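You operate a simulated robot arm through the tools that you are given. There is no shell and no other tool.

The job below is to be done with a simulated two-armed robot. You get a single attempt, and the scene is never put back.

JOB
Oil the end of the drum's stub, fit the bearing, release the pallet.
Fine: use the brush and its oil dish, put the brush back, and release with the blue button. Set down upright: brush. A coat counts when it lies all over at full strength: go over it till it gets no stronger.

The check looks at the end state, three seconds after you hand in, the way a careful person would. Anything else that was tipped, shoved, dropped, spilled or broken makes it a failure.

ROBOT AND FRAMES
Two 7-joint arms with fingered hands on one trunk that stands fixed in place. Base frame: the origin is at the foot of the trunk, x ahead of it, y to its left, z up. Units: m, degrees, N and s.
The left shoulder is at [0.161, 0.125, 1.153], the right one opposite. With the tool pointing down near the work surface each hand reaches from about 0.56 to 0.94 m from the base axis, measured 20 degrees to its own side. Payload 3.7 kg a hand.
Tool frame (each hand has its own): the origin (TCP) lies between the finger pads and is the grasp point; the fingertips stand 0.025 m ahead of it; z points along the fingers, y is the line along which they close. The gripper opens to 0.088 m; its body begins 0.029 m behind the TCP. The gripper is a hand of 5 fingers: y runs from the thumb to the fingers, the wrist lies at [-0.013, -0.097, -0.162] in the tool frame, and closing takes about 1.5 s.
Orientation is that of the tool frame in the base frame, as a unit quaternion [x, y, z, w]. With the fingers straight down and the wrist toward the robot, the tool's x, y and z point along [0, 1, 0], [1, 0, 0] and [0, 0, -1] of the base frame.

CONTROLS
- The arms move only by the tool jog_arm. It takes "left_motion", "right_motion" or both (then of equal length, played together; a hand with none holds still); each is a list of rows, each an object of numbers (a shift or turn left out is 0, a gripper value left out holds the last): "ax", "ay", "az": the turn, a rotation vector about the base's x, y, z in units of 5 degrees (1.0 is 5 degrees); "x", "y", "z": the shift along the base's x, y, z in units of 25 mm (1.0 is 25 mm); "claw": the opening, from 0 (shut) to 1 (fully open). In form: [{"ax": .., "ay": .., "az": .., "x": .., "y": .., "z": .., "claw": ..}, ...]. A call has 1 to 20 rows; each row shifts and turns the commanded pose from where the row before left it. A call with a number of a shift or a turn outside -1 to 1 is refused whole. A row lasts 0.2 s, in which the tool goes at most 0.05 m and 8.6 degrees; a call with a longer step from one row to the next is refused whole, and so is a gripper value outside its range. Where a pose cannot be reached the arm comes as near as it can. A force on the tool above 40 N (or 10 N above the force at the start of the call, whichever is more), or a blocked arm, ends the call early, and 0.2 s more pass. The fingers move at their own pace (about 0.045 m/s each) and stop on an object; they squeeze with about 27 N. The grip force told is the motor's: it shows also when the fingers shut on nothing. Time passes only in rows, and 0.2 s behind the last, so rows that do not move let the fingers close. The reply holds the time, the measured pose of the TCP, the force on the tool along the base axes, the opening and the grip force, in the units named above and with some noise, with the torque about the TCP (base axes, N m) and any sound that the robot's microphone picked up.
- Cameras (640 x 400 px; columns grow to the right, rows downward): "scene" is now at [0.2526, 0.0562, 1.3445]; the picture's right is [0.62, -0.79, 0.00], its down [-0.04, -0.03, -1.00] and it looks along [0.78, 0.62, -0.05] (base axes); focal length 214 px, centre (320, 200). "left" rides on the left gripper at [-0.059, -0.079, -0.105] in its tool frame; the picture's right is [-0.73, -0.32, 0.61], its down [0.62, -0.68, 0.38] and it looks along [0.29, 0.66, 0.70] (tool axes); focal length 234 px, centre (320, 200). "right" rides on the right gripper at [0.059, -0.079, -0.105] in its tool frame; the picture's right is [-0.73, 0.32, -0.61], its down [-0.62, -0.68, 0.38] and it looks along [-0.29, 0.66, 0.70] (tool axes); focal length 234 px, centre (320, 200). There is no depth. A picture from a camera that has moved, and an enlarged one, comes with that camera's place and axes in the base frame and with its lens.
- snapshot(camera): a new picture of that camera. The clock stands still meanwhile.
- raise_lower(by): moves the trunk up (or, below 0, down) by that many m; the arms and the scene camera ride with it, the base frame stays. It gives what a move gives, with no picture.
- hand_shape(shape, hand): the hand has 5 fingers and takes this shape, open, in about a second: jaw (thumb against the fingers, like two jaws); tri (thumb and two fingers); tip (a fingertip pinch); poke (one finger out to press); point (the index stretched); flat (the hand flat); cup (the hand cupped); fist (a fist). The gripper value then closes the fingers along that shape, each until it touches; the sizes above hold for jaw. It gives what a move gives, with no picture.
- aim_head(pan, tilt): turns the head with the scene camera to pan (to the left, within 80 degrees either way) and tilt (down, from -29 to 69), counted from straight ahead of the robot (the tilt from the chest, where the trunk bows). It gives what a move gives.
- enlarge(camera, box): a new picture of the part [left, top, right, bottom] of that camera's present view, enlarged. The clock stands still meanwhile.
- close_job(): hands the job in; it is judged then, once.

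Nothing tells you positions but the pictures and the camera data. Unless the task says otherwise, let go and move clear before handing in.

The tools are called by a JSON object that holds its "name" and its "arguments". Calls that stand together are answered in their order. jog_arm: Moves the arms, as the interface text tells. Its arguments: {"type":"object","properties":{"left_motion":{"type":"array","items":{"type":"object","properties":{"ax":{"type":"number"},"ay":{"type":"number"},"az":{"type":"number"},"x":{"type":"number"},"y":{"type":"number"},"z":{"type":"number"},"claw":{"type":"number"}}}},"right_motion":{"type":"array","items":{"type":"object","properties":{"ax":{"type":"number"},"ay":{"type":"number"},"az":{"type":"number"},"x":{"type":"number"},"y":{"type":"number"},"z":{"type":"number"},"claw":{"type":"number"}}}}},"required":[]} The other tools are called the same way: raise_lower (by) moves the trunk up or down; hand_shape (shape, hand) gives the hand a shape; aim_head (pan, tilt) turns the head that bears the scene camera; snapshot (camera) takes a picture; enlarge (camera, box) takes an enlarged picture of a part of a camera's view; close_job () hands the job in.

At the start:

```text
time_s: 0.0
left_eef_pos: [0.4168, 0.4388, 1.36]
left_ee_rot: [0.707, 0.707, -0.001, 0.0]
left_contact_force: [0.7, -0.4, 0.3]
left_wrist_torque: [-0.01, -0.03, 0.0]
left_grip_width: 0.0878
left_grip_force: 0.2
left_shape: jaw
right_eef_pos: [0.3634, 0.0367, 1.378]
right_ee_rot: [0.708, 0.706, 0.001, -0.001]
right_contact_force: [0.6, -0.2, 0.5]
right_wrist_torque: [0.02, 0.01, 0.01]
right_grip_width: 0.0878
right_grip_force: 0.0
right_shape: jaw
trunk travel left (down, up): [-0.175, 0.241]
head pan, tilt (commanded): [38.3, 2.9]
```

scene: 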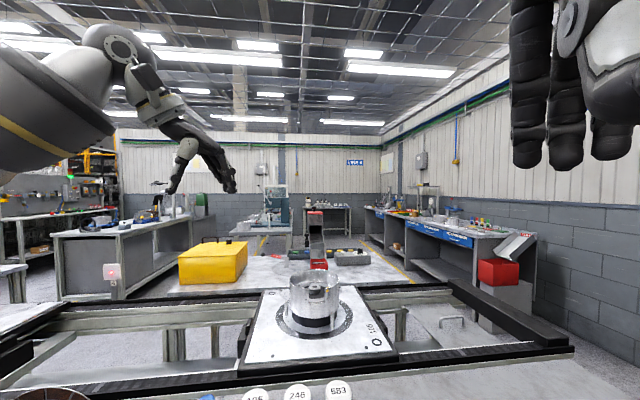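
right: 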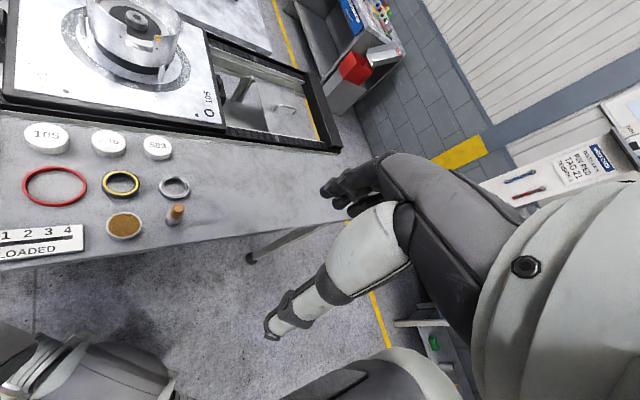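
left: 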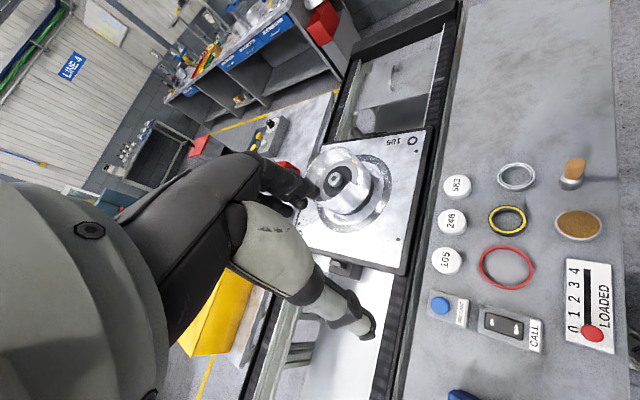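

I see a pallet with a drum (washing-machine-like) with a stub, and a bench with numbered caps, rings (red, yellow/black, grey), a brush, an oil dish, a counter "0 1 2 3 4 LOADED", a blue button and a CALL rocker. I'll aim the head down at the bench to look more closely.

{"name": "aim_head", "arguments": {"pan": 38, "tilt": 45}}

{"name": "snapshot", "arguments": {"camera": "scene"}}

{"name": "enlarge", "arguments": {"camera": "left", "box": [400, 120, 640, 400]}}

{"name": "enlarge", "arguments": {"camera": "left", "box": [280, 100, 440, 280]}}

{"name": "enlarge", "arguments": {"camera": "right", "box": [0, 0, 240, 260]}}

```text
time_s: 1.1
left_eef_pos: [0.4169, 0.4388, 1.3596]
left_ee_rot: [0.707, 0.707, 0.0, 0.001]
left_contact_force: [0.8, 0.3, 0.3]
left_wrist_torque: [0.04, 0.04, 0.04]
left_grip_width: 0.0877
left_grip_force: 0.0
left_shape: jaw
right_eef_pos: [0.3629, 0.0359, 1.3784]
right_ee_rot: [0.708, 0.707, 0.001, -0.001]
right_contact_force: [0.1, -0.7, 0.2]
right_wrist_torque: [0.0, -0.01, 0.03]
right_grip_width: 0.0877
right_grip_force: 0.2
right_shape: jaw
trunk travel left (down, up): [-0.175, 0.241]
head pan, tilt (commanded): [38.0, 45.0]
```

```text
taken
camera scene: at [0.2452, 0.0498, 1.2782], right [0.62, -0.79, 0.0], down [-0.56, -0.43, -0.71], along [0.56, 0.44, -0.71], focal length 214 px, centre (320, 200)
```

scene: 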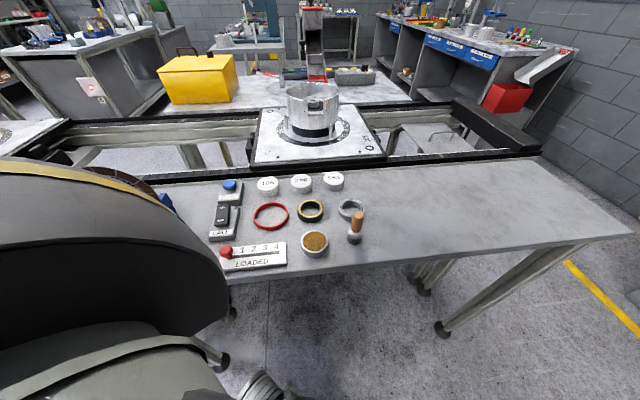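

```text
1.43 times, centred on (520, 260) of left
camera zoom: at [0.3382, 0.3806, 1.4652], right [-0.32, -0.73, -0.61], down [-0.68, 0.62, -0.38], along [0.66, 0.29, -0.7], focal length 334 px, centre (34, 114)
```

zoom: 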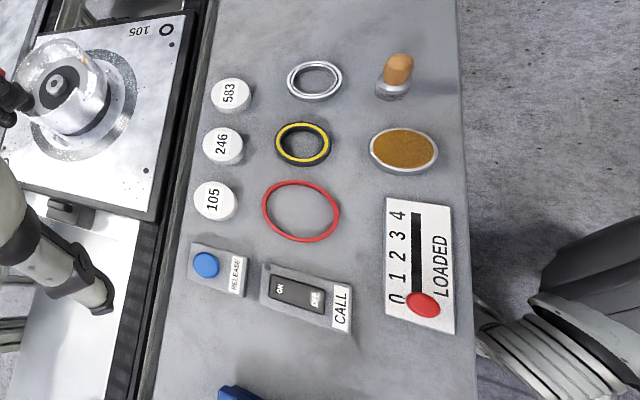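

```text
2.22 times, centred on (360, 190) of left
camera zoom: at [0.3382, 0.3806, 1.4652], right [-0.32, -0.73, -0.61], down [-0.68, 0.62, -0.38], along [0.66, 0.29, -0.7], focal length 520 px, centre (231, 222)
```

zoom: 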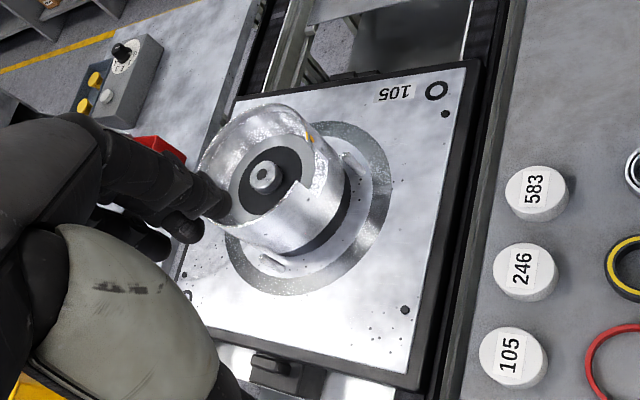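

```text
1.54 times, centred on (120, 130) of right
camera zoom: at [0.2844, 0.0939, 1.4836], right [0.32, -0.73, 0.61], down [-0.68, -0.62, -0.38], along [0.66, -0.29, -0.7], focal length 360 px, centre (628, 308)
```

zoom: 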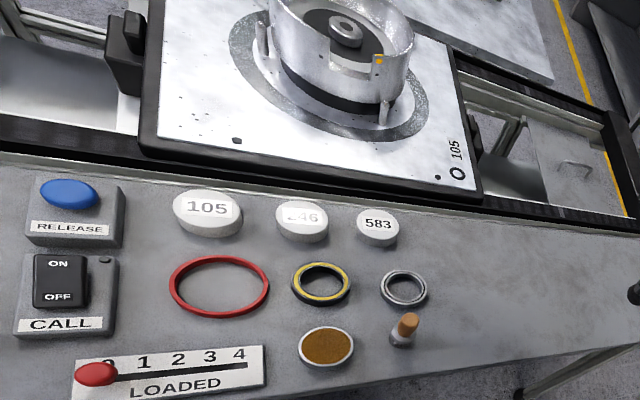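

The bench holds three numbered white discs, three rings, a brush, a dish, the RELEASE button, a CALL switch and a LOADED slider. The pallet is marked "O 105". I'll enlarge the parts for detail before moving.

{"name": "enlarge", "arguments": {"camera": "scene", "box": [240, 70, 400, 170]}}

{"name": "enlarge", "arguments": {"camera": "scene", "box": [200, 165, 400, 285]}}

{"name": "enlarge", "arguments": {"camera": "right", "box": [60, 0, 220, 100]}}

{"name": "enlarge", "arguments": {"camera": "right", "box": [80, 110, 220, 250]}}

{"name": "enlarge", "arguments": {"camera": "left", "box": [420, 140, 620, 280]}}

```text
4.00 times, centred on (320, 120) of scene
camera zoom: at [0.2452, 0.0498, 1.2782], right [0.62, -0.79, 0.0], down [-0.56, -0.43, -0.71], along [0.56, 0.44, -0.71], focal length 858 px, centre (320, 520)
```

zoom: 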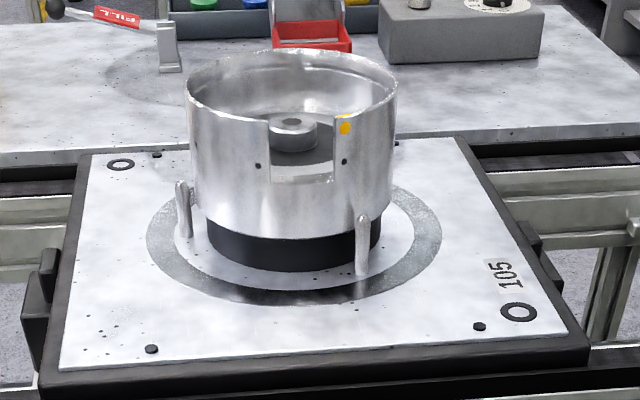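

```text
3.20 times, centred on (300, 225) of scene
camera zoom: at [0.2452, 0.0498, 1.2782], right [0.62, -0.79, 0.0], down [-0.56, -0.43, -0.71], along [0.56, 0.44, -0.71], focal length 686 px, centre (384, 120)
```

zoom: 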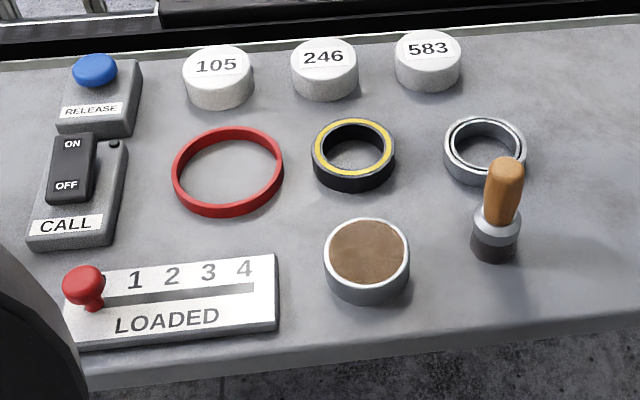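

```text
4.00 times, centred on (140, 50) of right
camera zoom: at [0.2844, 0.0939, 1.4836], right [0.32, -0.73, 0.61], down [-0.68, -0.62, -0.38], along [0.66, -0.29, -0.7], focal length 937 px, centre (1040, 800)
```

zoom: 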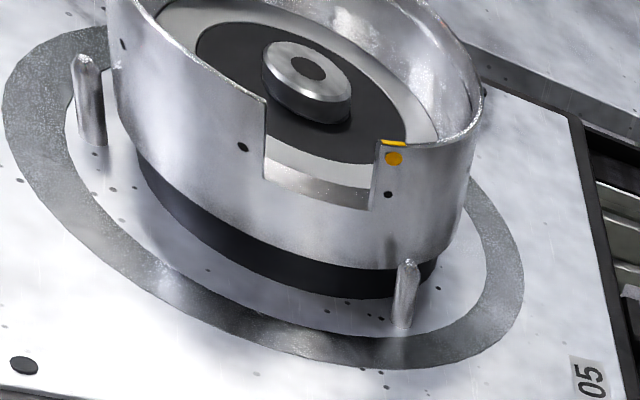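

```text
2.86 times, centred on (150, 180) of right
camera zoom: at [0.2844, 0.0939, 1.4836], right [0.32, -0.73, 0.61], down [-0.68, -0.62, -0.38], along [0.66, -0.29, -0.7], focal length 669 px, centre (806, 257)
```

zoom: 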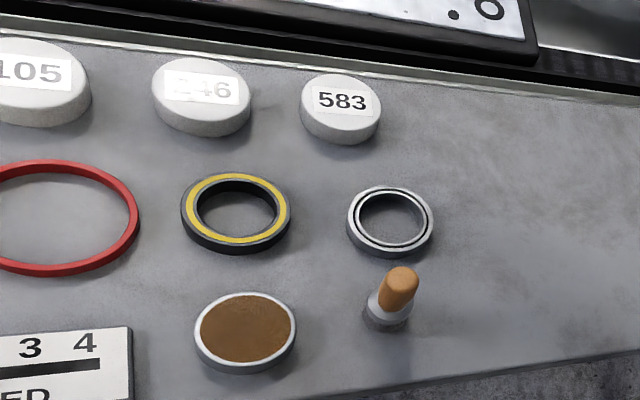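

```text
2.86 times, centred on (520, 210) of left
camera zoom: at [0.3382, 0.3806, 1.4652], right [-0.32, -0.73, -0.61], down [-0.68, 0.62, -0.38], along [0.66, 0.29, -0.7], focal length 669 px, centre (-251, 171)
```

zoom: 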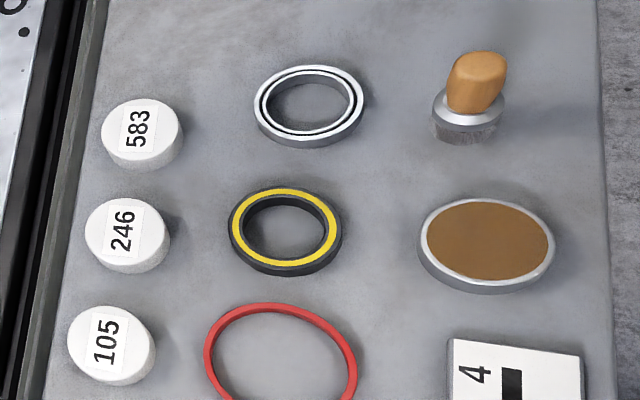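

The thin silver ring with two races is the bearing (about 60 mm across, at about [0.556, 0.20, 0.91]). Its bore fits the roughly 39 mm stub inside the drum (stub top near [0.776, 0.493, 1.026]). The dish is near [0.43, 0.207] and the brush near [0.50, 0.157], which are close in, so I'll raise the trunk to bring them into the left arm's reach and to see better.

{"name": "raise_lower", "arguments": {"by": 0.18}}

{"name": "aim_head", "arguments": {"pan": 35, "tilt": 50}}

{"name": "snapshot", "arguments": {"camera": "scene"}}

```text
time_s: 3.1
left_eef_pos: [0.4173, 0.4389, 1.5391]
left_ee_rot: [0.707, 0.707, 0.0, 0.0]
left_contact_force: [-0.1, -0.8, -0.5]
left_wrist_torque: [0.04, -0.03, 0.03]
left_grip_width: 0.0877
left_grip_force: 0.1
left_shape: jaw
right_eef_pos: [0.3643, 0.0362, 1.5573]
right_ee_rot: [0.708, 0.706, 0.0, -0.001]
right_contact_force: [0.1, -0.8, 0.4]
right_wrist_torque: [0.03, -0.04, 0.01]
right_grip_width: 0.0876
right_grip_force: 0.1
right_shape: jaw
trunk travel left (down, up): [-0.355, 0.061]
head pan, tilt (commanded): [38.0, 45.0]
```

```text
time_s: 3.8
left_eef_pos: [0.4167, 0.4388, 1.5399]
left_ee_rot: [0.707, 0.707, 0.0, 0.001]
left_contact_force: [-0.4, -0.1, -0.6]
left_wrist_torque: [-0.04, 0.01, 0.0]
left_grip_width: 0.0878
left_grip_force: 0.1
left_shape: jaw
right_eef_pos: [0.364, 0.0356, 1.5596]
right_ee_rot: [0.708, 0.707, 0.001, 0.0]
right_contact_force: [-0.6, 0.0, 0.0]
right_wrist_torque: [0.01, -0.01, 0.01]
right_grip_width: 0.0879
right_grip_force: 0.0
right_shape: jaw
trunk travel left (down, up): [-0.355, 0.061]
head pan, tilt (commanded): [35.0, 50.0]
```

```text
taken
camera scene: at [0.1073, 0.044, 1.4594], right [0.57, -0.82, 0.0], down [-0.63, -0.44, -0.64], along [0.53, 0.37, -0.77], focal length 214 px, centre (320, 200)
```

scene: 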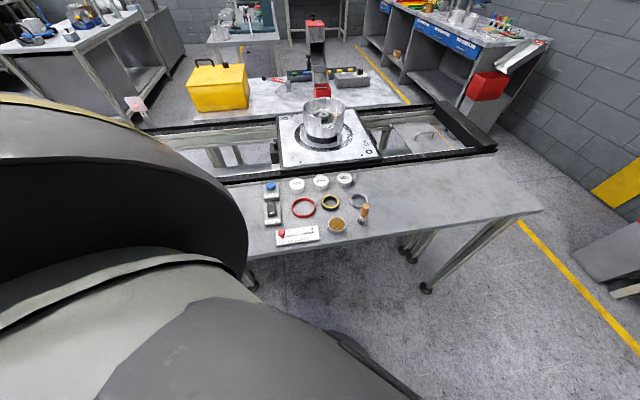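

Raising the trunk also moves the shoulders back a bit. I'll bring the left hand over near the drum so its camera can look inside at the stub, staying well above everything.

{"name": "jog_arm", "arguments": {"left_motion": [{"x": 0.55, "z": -0.95}, {"x": 0.55, "z": -0.95}, {"x": 0.55, "z": -0.95}, {"x": 0.55, "z": -0.95}, {"x": 0.55, "z": -0.95}, {"x": 0.55, "z": -0.95}, {"x": 0.55, "z": -0.95}, {"x": 0.55, "z": -0.95}, {"x": 0.55, "z": -0.95}, {"x": 0.55, "z": -0.95}, {"x": 0.55, "z": -0.95}, {"x": 0.55, "z": -0.95}, {"x": 0.55, "z": -0.95}, {"x": 0.55, "z": -0.95}, {"x": 0.55, "z": -0.95}]}}

{"name": "snapshot", "arguments": {"camera": "left"}}

{"name": "snapshot", "arguments": {"camera": "scene"}}

```text
time_s: 7.0
left_eef_pos: [0.6245, 0.4402, 1.1825]
left_ee_rot: [0.707, 0.707, -0.001, 0.0]
left_contact_force: [0.2, 0.1, -0.1]
left_wrist_torque: [-0.02, 0.01, -0.01]
left_grip_width: 0.0876
left_grip_force: 0.0
left_shape: jaw
right_eef_pos: [0.364, 0.0362, 1.5593]
right_ee_rot: [0.708, 0.706, 0.001, -0.001]
right_contact_force: [0.1, -0.1, 0.2]
right_wrist_torque: [-0.02, -0.01, -0.01]
right_grip_width: 0.0876
right_grip_force: 0.0
right_shape: jaw
trunk travel left (down, up): [-0.355, 0.061]
head pan, tilt (commanded): [35.0, 50.0]
```

```text
taken
camera left: at [0.5459, 0.3813, 1.288], right [-0.32, -0.73, -0.61], down [-0.68, 0.62, -0.38], along [0.66, 0.29, -0.7], focal length 234 px, centre (320, 200)
```

left: 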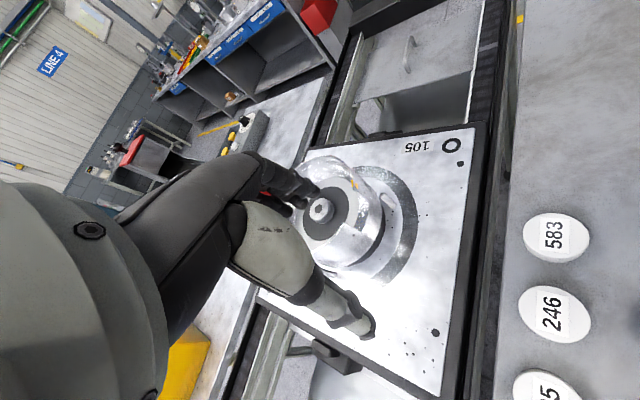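

```text
taken
camera scene: at [0.1082, 0.0442, 1.4593], right [0.57, -0.82, 0.0], down [-0.63, -0.44, -0.64], along [0.53, 0.37, -0.77], focal length 214 px, centre (320, 200)
```

scene: 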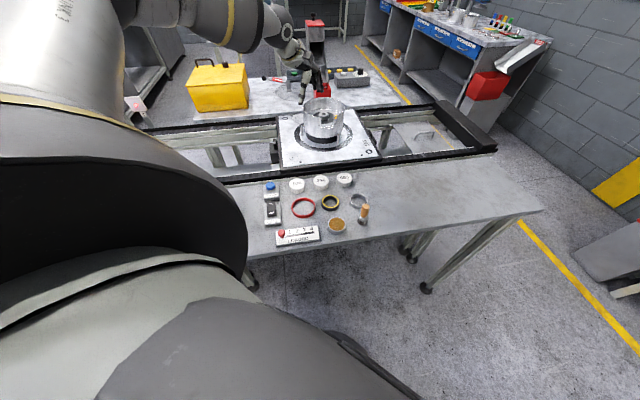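

{"name": "enlarge", "arguments": {"camera": "left", "box": [260, 130, 480, 290]}}

{"name": "enlarge", "arguments": {"camera": "scene", "box": [270, 80, 390, 180]}}

{"name": "enlarge", "arguments": {"camera": "scene", "box": [250, 165, 390, 255]}}

```text
2.50 times, centred on (370, 210) of left
camera zoom: at [0.5459, 0.3813, 1.288], right [-0.32, -0.73, -0.61], down [-0.68, 0.62, -0.38], along [0.66, 0.29, -0.7], focal length 585 px, centre (195, 175)
```

zoom: 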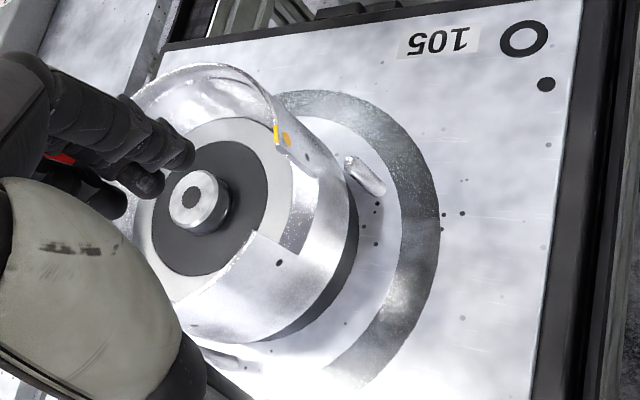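

```text
4.00 times, centred on (330, 130) of scene
camera zoom: at [0.1082, 0.0442, 1.4593], right [0.57, -0.82, 0.0], down [-0.63, -0.44, -0.64], along [0.53, 0.37, -0.77], focal length 858 px, centre (280, 480)
```

zoom: 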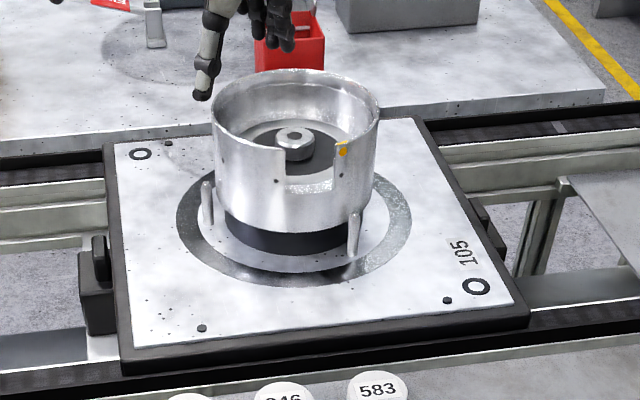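

```text
4.44 times, centred on (320, 210) of scene
camera zoom: at [0.1082, 0.0442, 1.4593], right [0.57, -0.82, 0.0], down [-0.63, -0.44, -0.64], along [0.53, 0.37, -0.77], focal length 953 px, centre (320, 156)
```

zoom: 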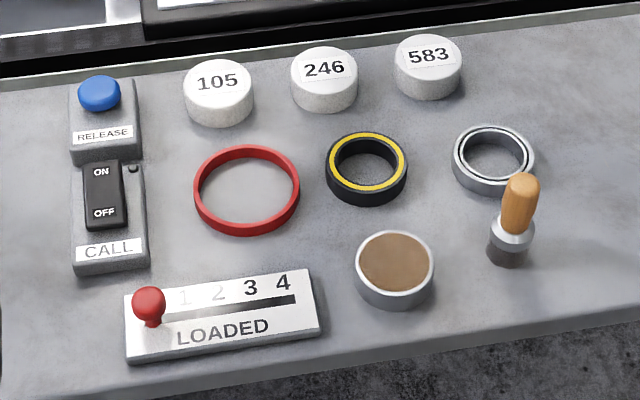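

The stub stands in the middle of the drum floor with its end about 25 mm below the rim, and the silver bearing is the only part that looks like a bearing. Next I'll move the left hand above the brush (about [0.497, 0.155], top near z 0.98) and check alignment.

{"name": "jog_arm", "arguments": {"left_motion": [{"x": -0.425, "y": -0.95, "z": -0.2}, {"x": -0.425, "y": -0.95, "z": -0.2}, {"x": -0.425, "y": -0.95, "z": -0.2}, {"x": -0.425, "y": -0.95, "z": -0.2}, {"x": -0.425, "y": -0.95, "z": -0.2}, {"x": -0.425, "y": -0.95, "z": -0.2}, {"x": -0.425, "y": -0.95, "z": -0.2}, {"x": -0.425, "y": -0.95, "z": -0.2}, {"x": -0.425, "y": -0.95, "z": -0.2}, {"x": -0.425, "y": -0.95, "z": -0.2}, {"x": -0.425, "y": -0.95, "z": -0.2}, {"x": -0.425, "y": -0.95, "z": -0.2}]}}

{"name": "snapshot", "arguments": {"camera": "left"}}

{"name": "snapshot", "arguments": {"camera": "scene"}}

{"name": "snapshot", "arguments": {"camera": "right"}}

```text
time_s: 9.6
left_eef_pos: [0.4965, 0.1523, 1.1225]
left_ee_rot: [0.707, 0.707, 0.0, 0.0]
left_contact_force: [0.1, -0.7, -0.6]
left_wrist_torque: [-0.01, 0.02, 0.01]
left_grip_width: 0.0876
left_grip_force: 0.0
left_shape: jaw
right_eef_pos: [0.3641, 0.0354, 1.5581]
right_ee_rot: [0.707, 0.707, 0.002, 0.0]
right_contact_force: [0.0, 0.4, -0.2]
right_wrist_torque: [0.05, -0.01, 0.01]
right_grip_width: 0.0879
right_grip_force: 0.1
right_shape: jaw
trunk travel left (down, up): [-0.355, 0.061]
head pan, tilt (commanded): [35.0, 50.0]
```

```text
taken
camera left: at [0.4177, 0.0937, 1.2283], right [-0.32, -0.73, -0.61], down [-0.68, 0.62, -0.38], along [0.66, 0.29, -0.7], focal length 234 px, centre (320, 200)
```

left: 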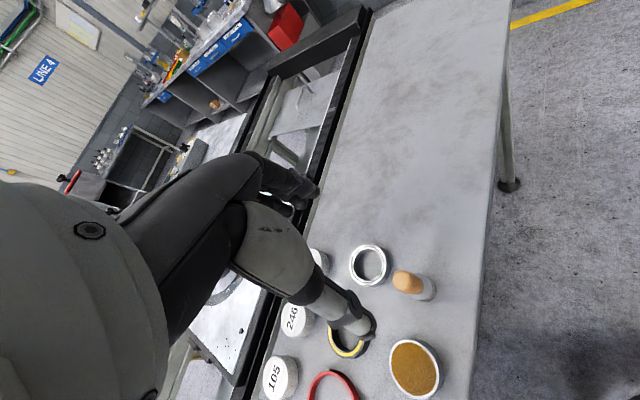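

```text
taken
camera scene: at [0.1075, 0.0433, 1.4594], right [0.57, -0.82, 0.0], down [-0.63, -0.44, -0.64], along [0.53, 0.37, -0.77], focal length 214 px, centre (320, 200)
```

scene: 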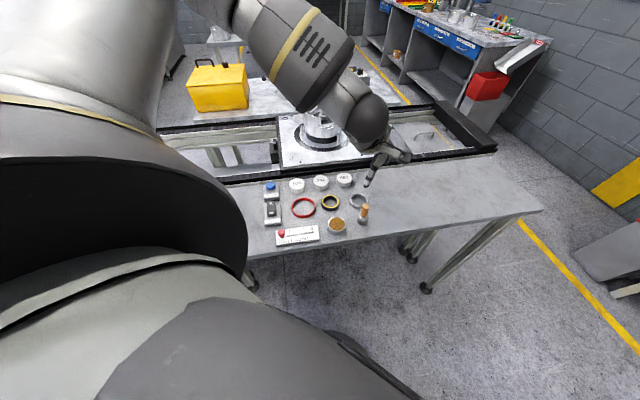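

```text
taken
camera right: at [0.2845, 0.0931, 1.6637], right [0.32, -0.73, 0.61], down [-0.68, -0.62, -0.38], along [0.66, -0.29, -0.7], focal length 234 px, centre (320, 200)
```

right: 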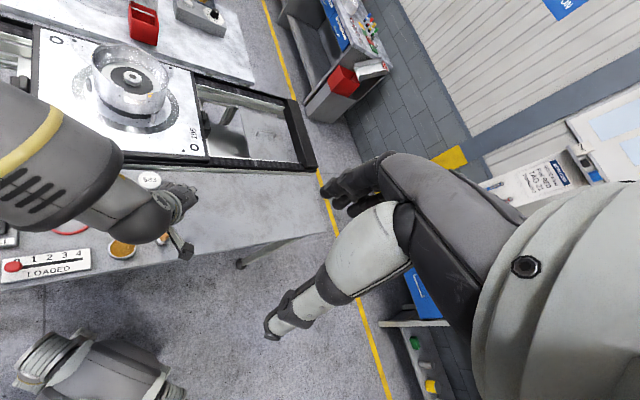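

The hand is roughly above the brush; I'll take close views to refine the brush, bearing and dish positions.

{"name": "enlarge", "arguments": {"camera": "left", "box": [300, 230, 460, 400]}}

{"name": "enlarge", "arguments": {"camera": "scene", "box": [310, 180, 410, 250]}}

{"name": "enlarge", "arguments": {"camera": "right", "box": [60, 20, 220, 140]}}

```text
2.35 times, centred on (380, 315) of left
camera zoom: at [0.4177, 0.0937, 1.2283], right [-0.32, -0.73, -0.61], down [-0.68, 0.62, -0.38], along [0.66, 0.29, -0.7], focal length 551 px, centre (179, -71)
```

zoom: 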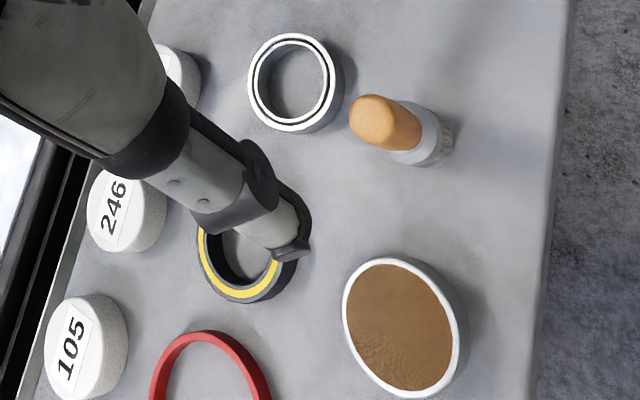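

```text
5.71 times, centred on (360, 215) of scene
camera zoom: at [0.1075, 0.0433, 1.4594], right [0.57, -0.82, 0.0], down [-0.63, -0.44, -0.64], along [0.53, 0.37, -0.77], focal length 1226 px, centre (91, 114)
```

zoom: 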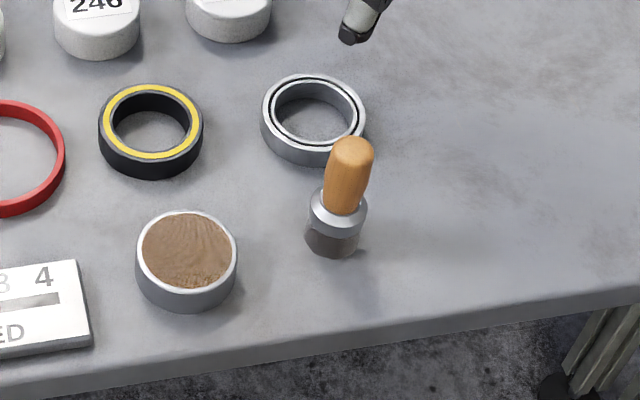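

```text
3.33 times, centred on (140, 80) of right
camera zoom: at [0.2845, 0.0931, 1.6637], right [0.32, -0.73, 0.61], down [-0.68, -0.62, -0.38], along [0.66, -0.29, -0.7], focal length 781 px, centre (920, 600)
```

zoom: 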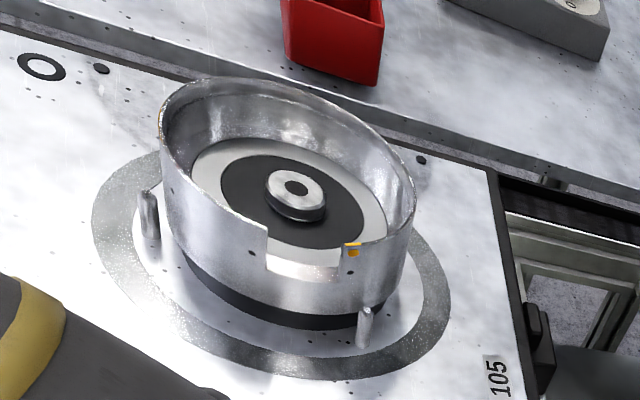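

Brush axis is at about [0.4935, 0.1535], its wooden handle from z≈0.944 to 0.98. I'll descend to just above it and check that it sits between the open fingers.

{"name": "jog_arm", "arguments": {"left_motion": [{"x": -0.12, "y": 0.05, "z": -0.9}, {"z": -0.9}, {"z": -0.9}, {"z": -0.9}, {"z": -0.9}, {}]}}

{"name": "snapshot", "arguments": {"camera": "left"}}

{"name": "enlarge", "arguments": {"camera": "scene", "box": [310, 160, 430, 250]}}

{"name": "enlarge", "arguments": {"camera": "right", "box": [80, 160, 240, 280]}}

```text
time_s: 10.9
left_eef_pos: [0.4895, 0.1697, 1.0274]
left_ee_rot: [0.707, 0.707, 0.0, 0.0]
left_contact_force: [-0.4, 0.7, 0.6]
left_wrist_torque: [0.0, 0.0, -0.02]
left_grip_width: 0.0875
left_grip_force: 0.1
left_shape: jaw
left hand out of reach, approached as far as the arm can: row 4, 5
right_eef_pos: [0.3637, 0.0337, 1.5589]
right_ee_rot: [0.707, 0.707, 0.001, -0.001]
right_contact_force: [0.3, -0.4, -0.8]
right_wrist_torque: [0.0, 0.01, 0.01]
right_grip_width: 0.0876
right_grip_force: 0.1
right_shape: jaw
trunk travel left (down, up): [-0.355, 0.061]
head pan, tilt (commanded): [35.0, 50.0]
```

```text
taken
camera left: at [0.4107, 0.11, 1.1335], right [-0.32, -0.73, -0.61], down [-0.68, 0.62, -0.38], along [0.66, 0.29, -0.7], focal length 234 px, centre (320, 200)
```

left: 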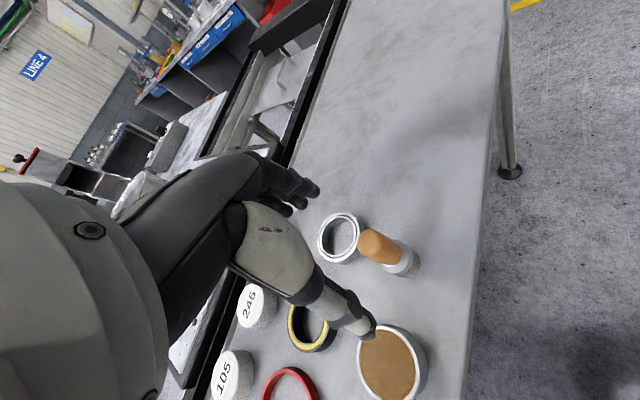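

```text
4.44 times, centred on (370, 205) of scene
camera zoom: at [0.1075, 0.0434, 1.4594], right [0.57, -0.82, 0.0], down [-0.63, -0.44, -0.64], along [0.53, 0.37, -0.77], focal length 953 px, centre (98, 178)
```

zoom: 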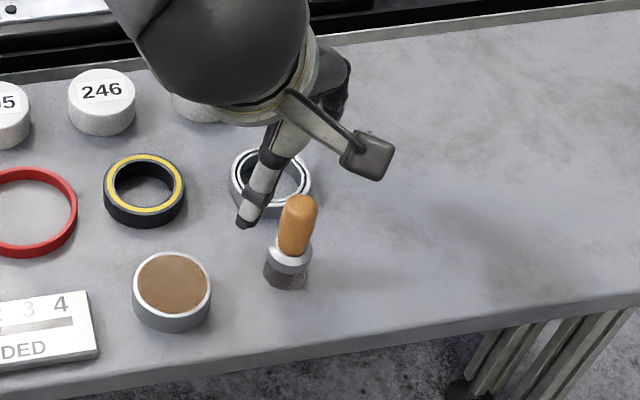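

```text
3.33 times, centred on (160, 220) of right
camera zoom: at [0.2845, 0.0933, 1.6636], right [0.32, -0.73, 0.61], down [-0.68, -0.62, -0.38], along [0.66, -0.29, -0.7], focal length 781 px, centre (853, 133)
```

zoom: 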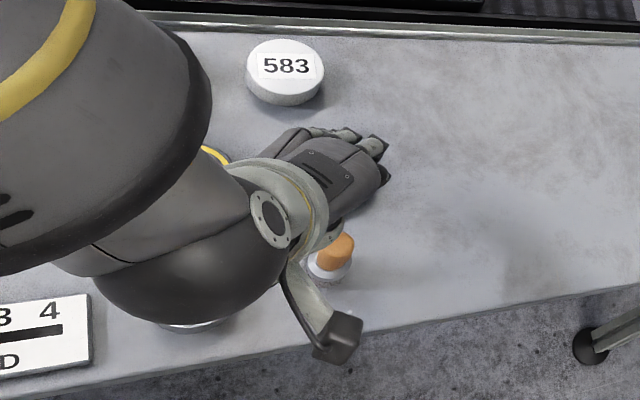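

The arm ran out of reach with the wrist pointing straight back; I'll go up slightly and yaw the hand so the wrist lies back-left, which suits the left arm better this close in.

{"name": "jog_arm", "arguments": {"left_motion": [{"z": 0.5}, {"z": 0.5}, {"z": 0.3, "az": -1}, {"z": 0.3, "az": -1}, {"az": -1}, {"az": -1}, {"az": -1}, {"az": -1}, {"az": -1}, {"az": -1}]}}

{"name": "snapshot", "arguments": {"camera": "left"}}

{"name": "enlarge", "arguments": {"camera": "scene", "box": [290, 140, 450, 260]}}

```text
time_s: 13.2
left_eef_pos: [0.4892, 0.1684, 1.0674]
left_ee_rot: [0.907, 0.422, 0.0, 0.0]
left_contact_force: [0.0, 0.3, -0.4]
left_wrist_torque: [-0.01, -0.03, -0.05]
left_grip_width: 0.0876
left_grip_force: 0.0
left_shape: jaw
right_eef_pos: [0.3639, 0.0346, 1.5592]
right_ee_rot: [0.707, 0.707, 0.0, -0.001]
right_contact_force: [-1.2, -0.2, -0.8]
right_wrist_torque: [-0.03, 0.0, 0.01]
right_grip_width: 0.0877
right_grip_force: 0.0
right_shape: jaw
trunk travel left (down, up): [-0.355, 0.061]
head pan, tilt (commanded): [35.0, 50.0]
```

```text
taken
camera left: at [0.3909, 0.1743, 1.1726], right [-0.71, -0.35, -0.61], down [-0.12, 0.92, -0.38], along [0.69, -0.2, -0.7], focal length 234 px, centre (320, 200)
```

left: 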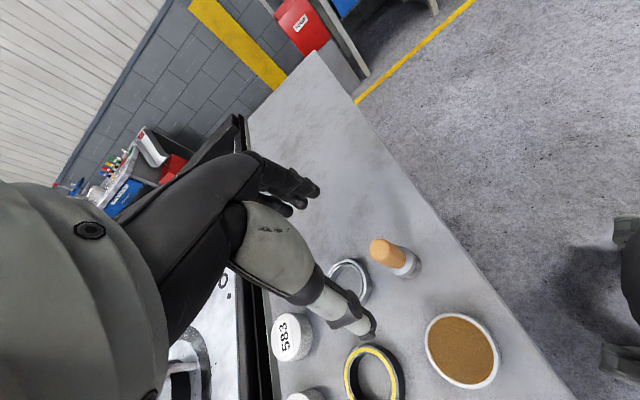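

```text
3.33 times, centred on (370, 200) of scene
camera zoom: at [0.1074, 0.0438, 1.4594], right [0.57, -0.82, 0.0], down [-0.63, -0.44, -0.64], along [0.53, 0.37, -0.77], focal length 715 px, centre (153, 200)
```

zoom: 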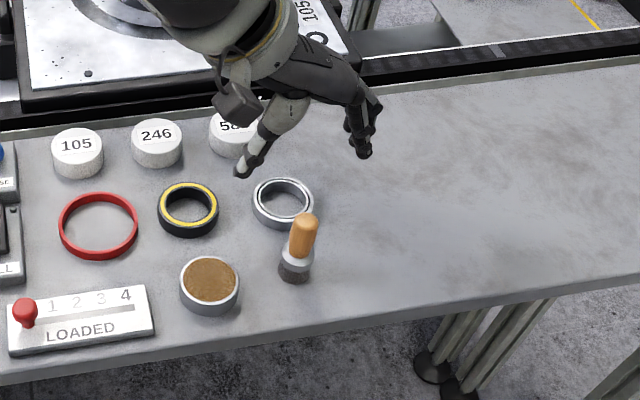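

{"name": "jog_arm", "arguments": {"left_motion": [{"x": 0.09, "y": -0.3, "z": -0.5}, {"x": 0.08, "y": -0.3, "z": -0.6}, {"z": -0.6}, {"z": -0.6}, {}]}}

{"name": "snapshot", "arguments": {"camera": "left"}}

{"name": "enlarge", "arguments": {"camera": "scene", "box": [290, 140, 450, 260]}}

```text
time_s: 14.3
left_eef_pos: [0.492, 0.1541, 1.0096]
left_ee_rot: [0.907, 0.422, -0.001, 0.001]
left_contact_force: [-1.3, -0.1, 0.3]
left_wrist_torque: [0.01, 0.02, 0.02]
left_grip_width: 0.0876
left_grip_force: 0.0
left_shape: jaw
right_eef_pos: [0.3628, 0.0361, 1.5592]
right_ee_rot: [0.708, 0.706, 0.001, 0.0]
right_contact_force: [0.3, -0.2, -0.2]
right_wrist_torque: [-0.01, 0.01, -0.02]
right_grip_width: 0.0877
right_grip_force: 0.1
right_shape: jaw
trunk travel left (down, up): [-0.355, 0.061]
head pan, tilt (commanded): [35.0, 50.0]
```

```text
taken
camera left: at [0.3943, 0.1589, 1.1168], right [-0.71, -0.35, -0.61], down [-0.12, 0.92, -0.38], along [0.69, -0.2, -0.7], focal length 234 px, centre (320, 200)
```

left: 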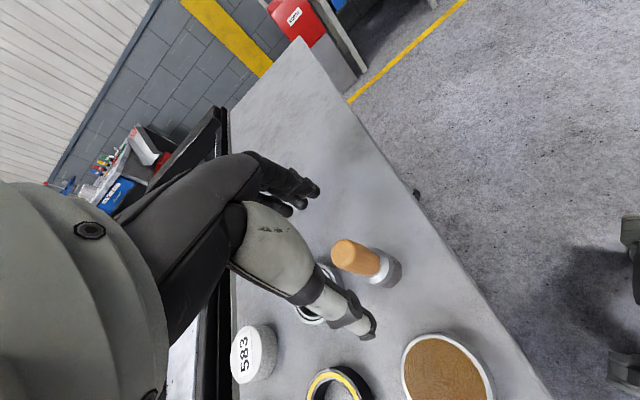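

```text
3.33 times, centred on (370, 200) of scene
camera zoom: at [0.107, 0.0442, 1.4595], right [0.57, -0.82, 0.0], down [-0.63, -0.44, -0.64], along [0.53, 0.37, -0.77], focal length 715 px, centre (153, 200)
```

zoom: 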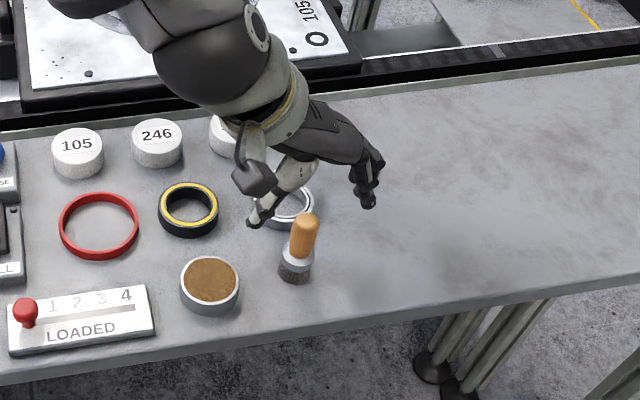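

The brush now lines up with the tool axis. I'll descend to grip height (TCP z≈0.967) and close.

{"name": "jog_arm", "arguments": {"left_motion": [{"x": 0.04, "z": -0.6, "claw": 1}, {"z": -0.6}, {"z": -0.5}, {}]}}

{"name": "snapshot", "arguments": {"camera": "left"}}

{"name": "enlarge", "arguments": {"camera": "scene", "box": [310, 160, 430, 250]}}

```text
time_s: 15.3
left_eef_pos: [0.482, 0.1699, 0.9988]
left_ee_rot: [0.906, 0.423, 0.0, 0.0]
left_contact_force: [-0.7, -0.6, 0.2]
left_wrist_torque: [0.04, 0.02, -0.02]
left_grip_width: 0.0877
left_grip_force: 0.1
left_shape: jaw
left hand out of reach, approached as far as the arm can: row 1, 2, 3
right_eef_pos: [0.364, 0.0351, 1.5584]
right_ee_rot: [0.708, 0.707, 0.001, -0.001]
right_contact_force: [-0.1, -0.5, -0.2]
right_wrist_torque: [-0.03, 0.03, -0.01]
right_grip_width: 0.0876
right_grip_force: 0.0
right_shape: jaw
trunk travel left (down, up): [-0.355, 0.061]
head pan, tilt (commanded): [35.0, 50.0]
```

```text
taken
camera left: at [0.3834, 0.1755, 1.104], right [-0.71, -0.35, -0.61], down [-0.12, 0.92, -0.38], along [0.69, -0.2, -0.7], focal length 234 px, centre (320, 200)
```

left: 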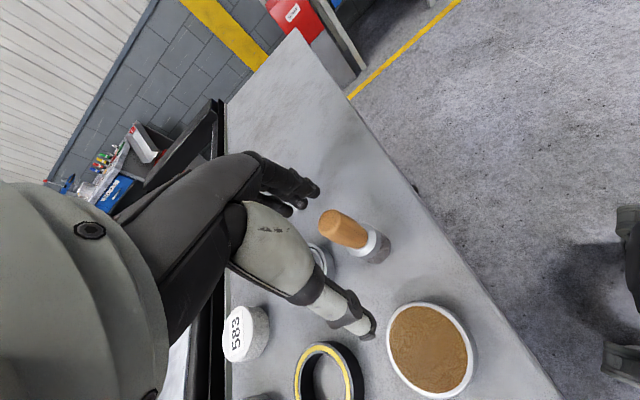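

```text
4.44 times, centred on (370, 205) of scene
camera zoom: at [0.1073, 0.0439, 1.4594], right [0.57, -0.82, 0.0], down [-0.63, -0.44, -0.64], along [0.53, 0.37, -0.77], focal length 953 px, centre (98, 178)
```

zoom: 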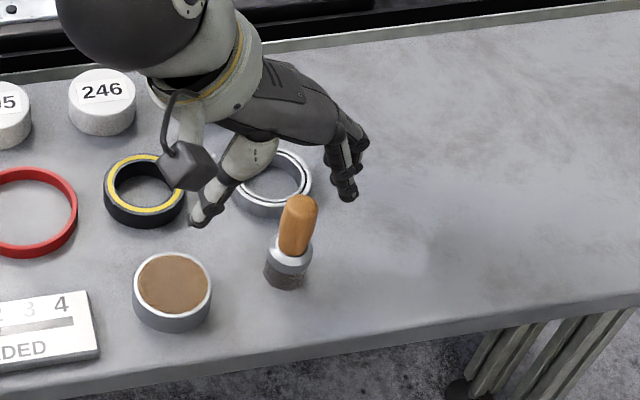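

The arm stops short again going down. I'll lift slightly, yaw the hand another 40° so the wrist is off to the left, and retry.

{"name": "jog_arm", "arguments": {"left_motion": [{"z": 0.8}, {"z": 0.8}, {"az": -1}, {"az": -1}, {"az": -1}, {"az": -1}, {"az": -1}, {"az": -1}, {"az": -1}, {"az": -1}, {"x": 0.23, "y": -0.3}, {"x": 0.23, "y": -0.35}, {}]}}

{"name": "snapshot", "arguments": {"camera": "left"}}

{"name": "snapshot", "arguments": {"camera": "scene"}}

```text
time_s: 18.1
left_eef_pos: [0.4935, 0.1542, 1.0399]
left_ee_rot: [0.996, 0.086, 0.0, -0.001]
left_contact_force: [0.6, -0.8, 0.0]
left_wrist_torque: [0.01, 0.01, -0.03]
left_grip_width: 0.0878
left_grip_force: 0.1
left_shape: jaw
right_eef_pos: [0.3625, 0.0345, 1.5582]
right_ee_rot: [0.708, 0.706, 0.001, -0.001]
right_contact_force: [0.0, -0.9, 0.4]
right_wrist_torque: [0.01, 0.01, 0.01]
right_grip_width: 0.0878
right_grip_force: 0.1
right_shape: jaw
trunk travel left (down, up): [-0.355, 0.061]
head pan, tilt (commanded): [35.0, 50.0]
```

```text
taken
camera left: at [0.4224, 0.2206, 1.1451], right [-0.77, 0.19, -0.61], down [0.5, 0.78, -0.38], along [0.4, -0.6, -0.7], focal length 234 px, centre (320, 200)
```

left: 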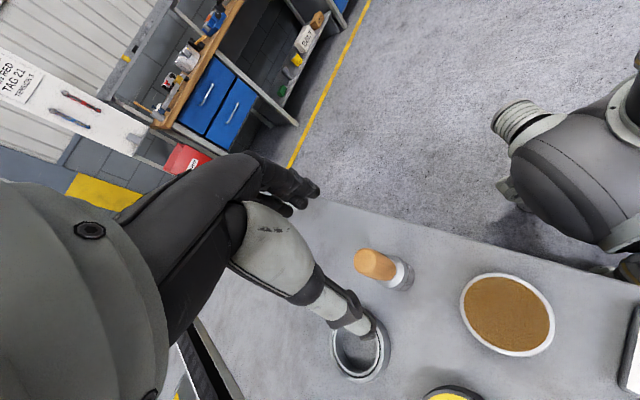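

```text
taken
camera scene: at [0.1072, 0.0439, 1.4594], right [0.57, -0.82, 0.0], down [-0.63, -0.44, -0.64], along [0.53, 0.37, -0.77], focal length 214 px, centre (320, 200)
```

scene: 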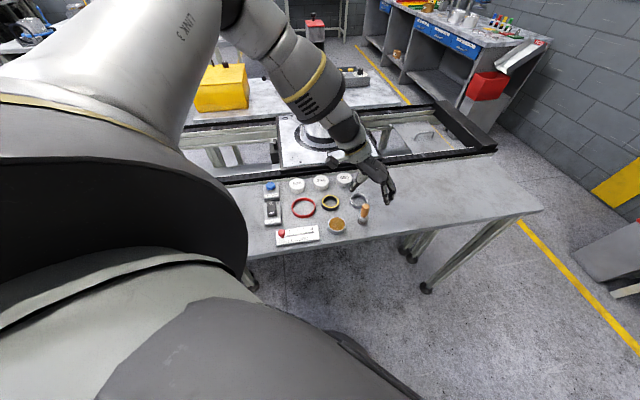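

{"name": "jog_arm", "arguments": {"left_motion": [{"z": -0.6}, {"z": -0.6}, {"z": -0.6}, {"z": -0.6}, {}]}}

{"name": "snapshot", "arguments": {"camera": "left"}}

```text
time_s: 19.4
left_eef_pos: [0.473, 0.1668, 1.0118]
left_ee_rot: [0.996, 0.087, 0.0, 0.0]
left_contact_force: [0.2, -1.1, 0.7]
left_wrist_torque: [0.01, 0.02, 0.02]
left_grip_width: 0.0876
left_grip_force: 0.1
left_shape: jaw
left hand out of reach, approached as far as the arm can: row 1, 2, 3, 4
right_eef_pos: [0.3633, 0.0352, 1.559]
right_ee_rot: [0.708, 0.707, 0.001, -0.001]
right_contact_force: [0.4, -0.9, -0.4]
right_wrist_torque: [0.04, 0.01, 0.02]
right_grip_width: 0.0879
right_grip_force: 0.1
right_shape: jaw
trunk travel left (down, up): [-0.355, 0.061]
head pan, tilt (commanded): [35.0, 50.0]
```

```text
taken
camera left: at [0.4024, 0.2351, 1.1182], right [-0.77, 0.19, -0.61], down [0.5, 0.78, -0.38], along [0.4, -0.6, -0.7], focal length 234 px, centre (320, 200)
```

left: 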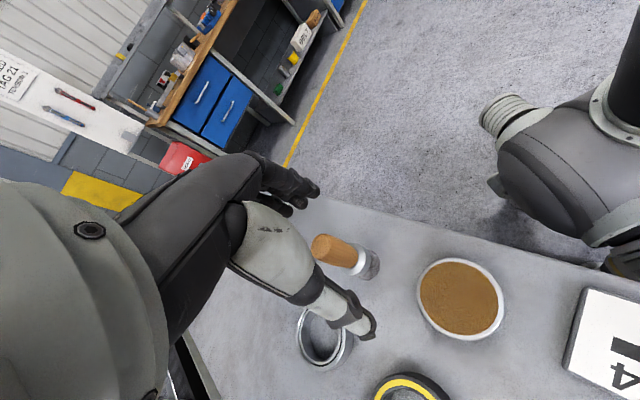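

Still short. I'll lift the hand, go back to a moderate yaw, and lower the trunk part-way to test whether a lower shoulder reaches better.

{"name": "jog_arm", "arguments": {"left_motion": [{"z": 0.9}, {"z": 0.9, "az": 1}, {"z": 0.9, "az": 1}, {"z": 0.9, "az": 1}, {"z": 0.9, "az": 1}, {"z": 0.9, "az": 1}, {"z": 0.9, "az": 1}, {"z": 0.9, "az": 1}, {"z": 0.9, "az": 1}, {"x": 0.4, "y": -0.27}, {"x": 0.4, "y": -0.27}]}}

{"name": "raise_lower", "arguments": {"by": -0.12}}

{"name": "snapshot", "arguments": {"camera": "scene"}}

```text
time_s: 21.8
left_eef_pos: [0.4961, 0.1655, 1.2176]
left_ee_rot: [0.907, 0.421, -0.001, 0.001]
left_contact_force: [0.2, 0.0, 0.4]
left_wrist_torque: [-0.01, 0.01, 0.03]
left_grip_width: 0.0876
left_grip_force: 0.0
left_shape: jaw
left hand out of reach, approached as far as the arm can: row 10, 11
right_eef_pos: [0.3634, 0.0366, 1.5584]
right_ee_rot: [0.708, 0.707, 0.001, -0.001]
right_contact_force: [0.0, 0.6, 0.0]
right_wrist_torque: [0.01, 0.02, -0.01]
right_grip_width: 0.0876
right_grip_force: 0.1
right_shape: jaw
trunk travel left (down, up): [-0.355, 0.061]
head pan, tilt (commanded): [35.0, 50.0]
```

```text
time_s: 23.2
left_eef_pos: [0.5178, 0.1664, 1.0291]
left_ee_rot: [0.904, 0.42, -0.074, -0.031]
left_contact_force: [-1.1, 0.0, -1.2]
left_wrist_torque: [0.02, -0.02, -0.03]
left_grip_width: 0.0878
left_grip_force: 0.1
left_shape: jaw
right_eef_pos: [0.3612, 0.036, 1.4389]
right_ee_rot: [0.708, 0.707, 0.002, 0.0]
right_contact_force: [0.7, -0.1, 0.1]
right_wrist_torque: [-0.01, -0.05, 0.03]
right_grip_width: 0.0876
right_grip_force: 0.0
right_shape: jaw
trunk travel left (down, up): [-0.235, 0.181]
head pan, tilt (commanded): [35.0, 50.0]
```

```text
taken
camera scene: at [0.1797, 0.0439, 1.3364], right [0.57, -0.82, 0.0], down [-0.63, -0.44, -0.64], along [0.53, 0.37, -0.77], focal length 214 px, centre (320, 200)
```

scene: 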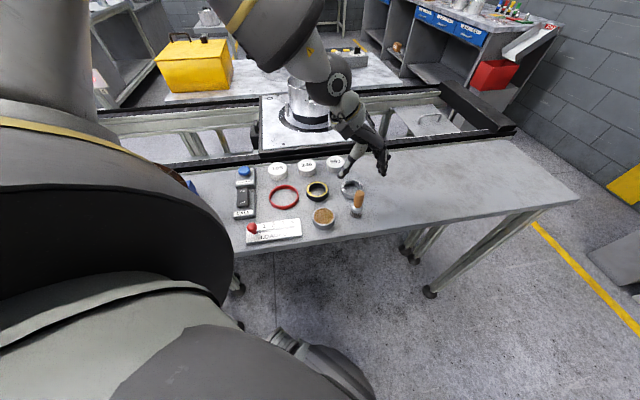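

{"name": "jog_arm", "arguments": {"left_motion": [{"z": 0.4}, {"z": 0.4}, {}]}}

{"name": "snapshot", "arguments": {"camera": "scene"}}

{"name": "snapshot", "arguments": {"camera": "right"}}

```text
time_s: 24.1
left_eef_pos: [0.5185, 0.1665, 1.0477]
left_ee_rot: [0.904, 0.42, -0.075, -0.031]
left_contact_force: [-0.4, 0.4, 0.2]
left_wrist_torque: [-0.02, -0.06, 0.0]
left_grip_width: 0.0877
left_grip_force: 0.0
left_shape: jaw
right_eef_pos: [0.3646, 0.0364, 1.4392]
right_ee_rot: [0.707, 0.707, 0.001, -0.001]
right_contact_force: [0.3, -0.2, -0.1]
right_wrist_torque: [0.03, 0.01, -0.02]
right_grip_width: 0.0877
right_grip_force: 0.0
right_shape: jaw
trunk travel left (down, up): [-0.235, 0.181]
head pan, tilt (commanded): [35.0, 50.0]
```

```text
taken
camera scene: at [0.1816, 0.044, 1.3358], right [0.57, -0.82, 0.0], down [-0.63, -0.44, -0.64], along [0.53, 0.37, -0.77], focal length 214 px, centre (320, 200)
```

scene: 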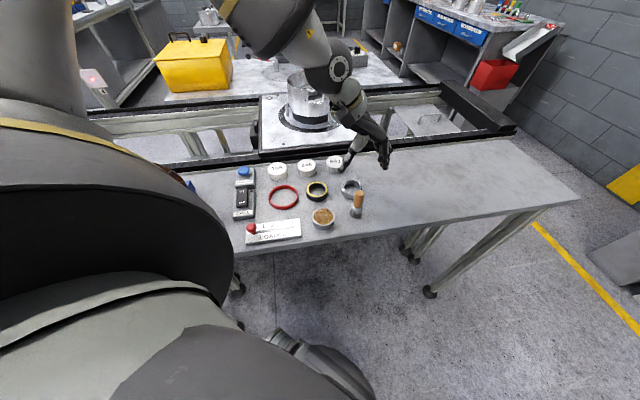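

```text
taken
camera right: at [0.2848, 0.0939, 1.5435], right [0.32, -0.73, 0.61], down [-0.68, -0.62, -0.38], along [0.66, -0.29, -0.7], focal length 234 px, centre (320, 200)
```

right: 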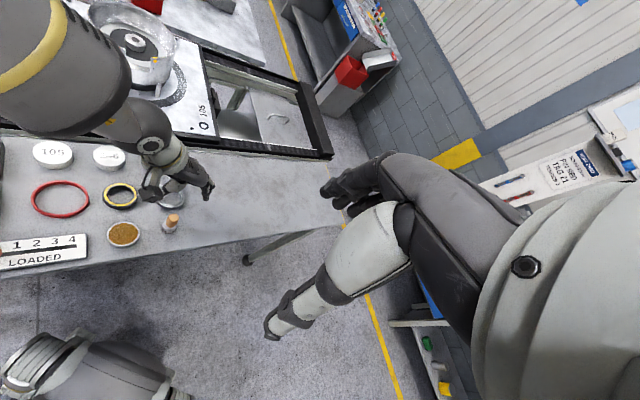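

The arm followed the trunk with a 9° tilt. I'll level the hand again and test what is reachable here, staying above the brush.

{"name": "jog_arm", "arguments": {"left_motion": [{"z": 0.4, "ay": -0.62}, {"z": 0.4, "ay": -0.62}, {"ay": -0.62}, {}]}}

```text
time_s: 25.1
left_eef_pos: [0.5222, 0.1781, 1.0706]
left_ee_rot: [0.908, 0.419, -0.003, 0.004]
left_contact_force: [-0.1, 0.5, 0.0]
left_wrist_torque: [-0.01, 0.0, 0.01]
left_grip_width: 0.0876
left_grip_force: 0.1
left_shape: jaw
left hand out of reach, approached as far as the arm can: row 2, 3
right_eef_pos: [0.3621, 0.0359, 1.4376]
right_ee_rot: [0.708, 0.706, 0.0, -0.001]
right_contact_force: [-0.6, -0.3, -0.4]
right_wrist_torque: [0.04, 0.02, 0.01]
right_grip_width: 0.0875
right_grip_force: 0.1
right_shape: jaw
trunk travel left (down, up): [-0.235, 0.181]
head pan, tilt (commanded): [35.0, 50.0]
```

{"name": "jog_arm", "arguments": {"left_motion": [{"z": -0.5}, {"z": -0.5}, {"z": -0.5}, {}]}}

{"name": "snapshot", "arguments": {"camera": "scene"}}

```text
time_s: 26.1
left_eef_pos: [0.5233, 0.1886, 1.039]
left_ee_rot: [0.908, 0.418, -0.004, 0.005]
left_contact_force: [0.0, 0.0, 0.8]
left_wrist_torque: [0.02, -0.01, 0.01]
left_grip_width: 0.0875
left_grip_force: 0.0
left_shape: jaw
left hand out of reach, approached as far as the arm can: row 1, 2, 3
right_eef_pos: [0.3636, 0.0357, 1.4396]
right_ee_rot: [0.708, 0.707, 0.0, -0.001]
right_contact_force: [0.1, -0.6, -0.5]
right_wrist_torque: [-0.02, -0.02, -0.02]
right_grip_width: 0.0877
right_grip_force: 0.0
right_shape: jaw
trunk travel left (down, up): [-0.235, 0.181]
head pan, tilt (commanded): [35.0, 50.0]
```

```text
taken
camera scene: at [0.1811, 0.0438, 1.336], right [0.57, -0.82, 0.0], down [-0.63, -0.44, -0.64], along [0.53, 0.37, -0.77], focal length 214 px, centre (320, 200)
```

scene: 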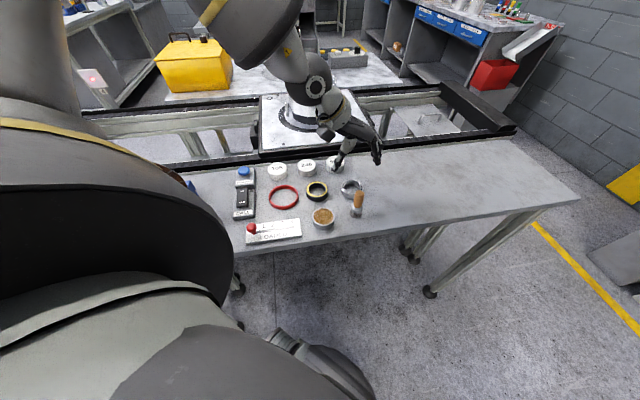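

At this trunk height the near limit is worse, while raising helped, so I'll raise the trunk to its top and retry from there.

{"name": "raise_lower", "arguments": {"by": 0.18}}

{"name": "snapshot", "arguments": {"camera": "scene"}}

```text
time_s: 28.1
left_eef_pos: [0.5249, 0.1886, 1.2198]
left_ee_rot: [0.907, 0.421, -0.001, 0.002]
left_contact_force: [-0.8, -0.5, 0.6]
left_wrist_torque: [0.02, -0.01, -0.01]
left_grip_width: 0.0877
left_grip_force: 0.1
left_shape: jaw
right_eef_pos: [0.3629, 0.0367, 1.6195]
right_ee_rot: [0.707, 0.707, 0.001, -0.002]
right_contact_force: [-0.4, -0.5, 0.4]
right_wrist_torque: [-0.03, 0.02, 0.0]
right_grip_width: 0.0876
right_grip_force: 0.0
right_shape: jaw
trunk travel left (down, up): [-0.415, 0.001]
head pan, tilt (commanded): [35.0, 50.0]
```

```text
taken
camera scene: at [0.1079, 0.0439, 1.5187], right [0.57, -0.82, 0.0], down [-0.63, -0.44, -0.64], along [0.53, 0.37, -0.77], focal length 214 px, centre (320, 200)
```

scene: 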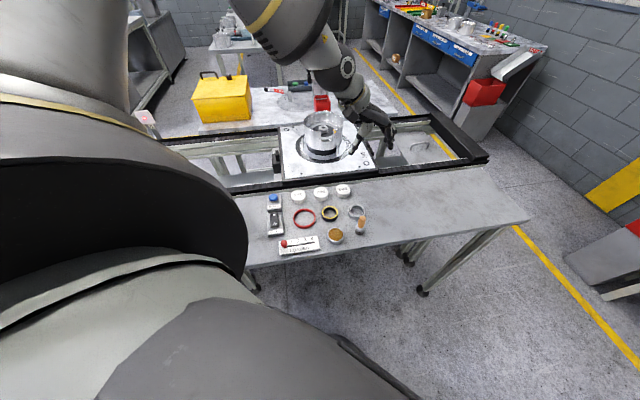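

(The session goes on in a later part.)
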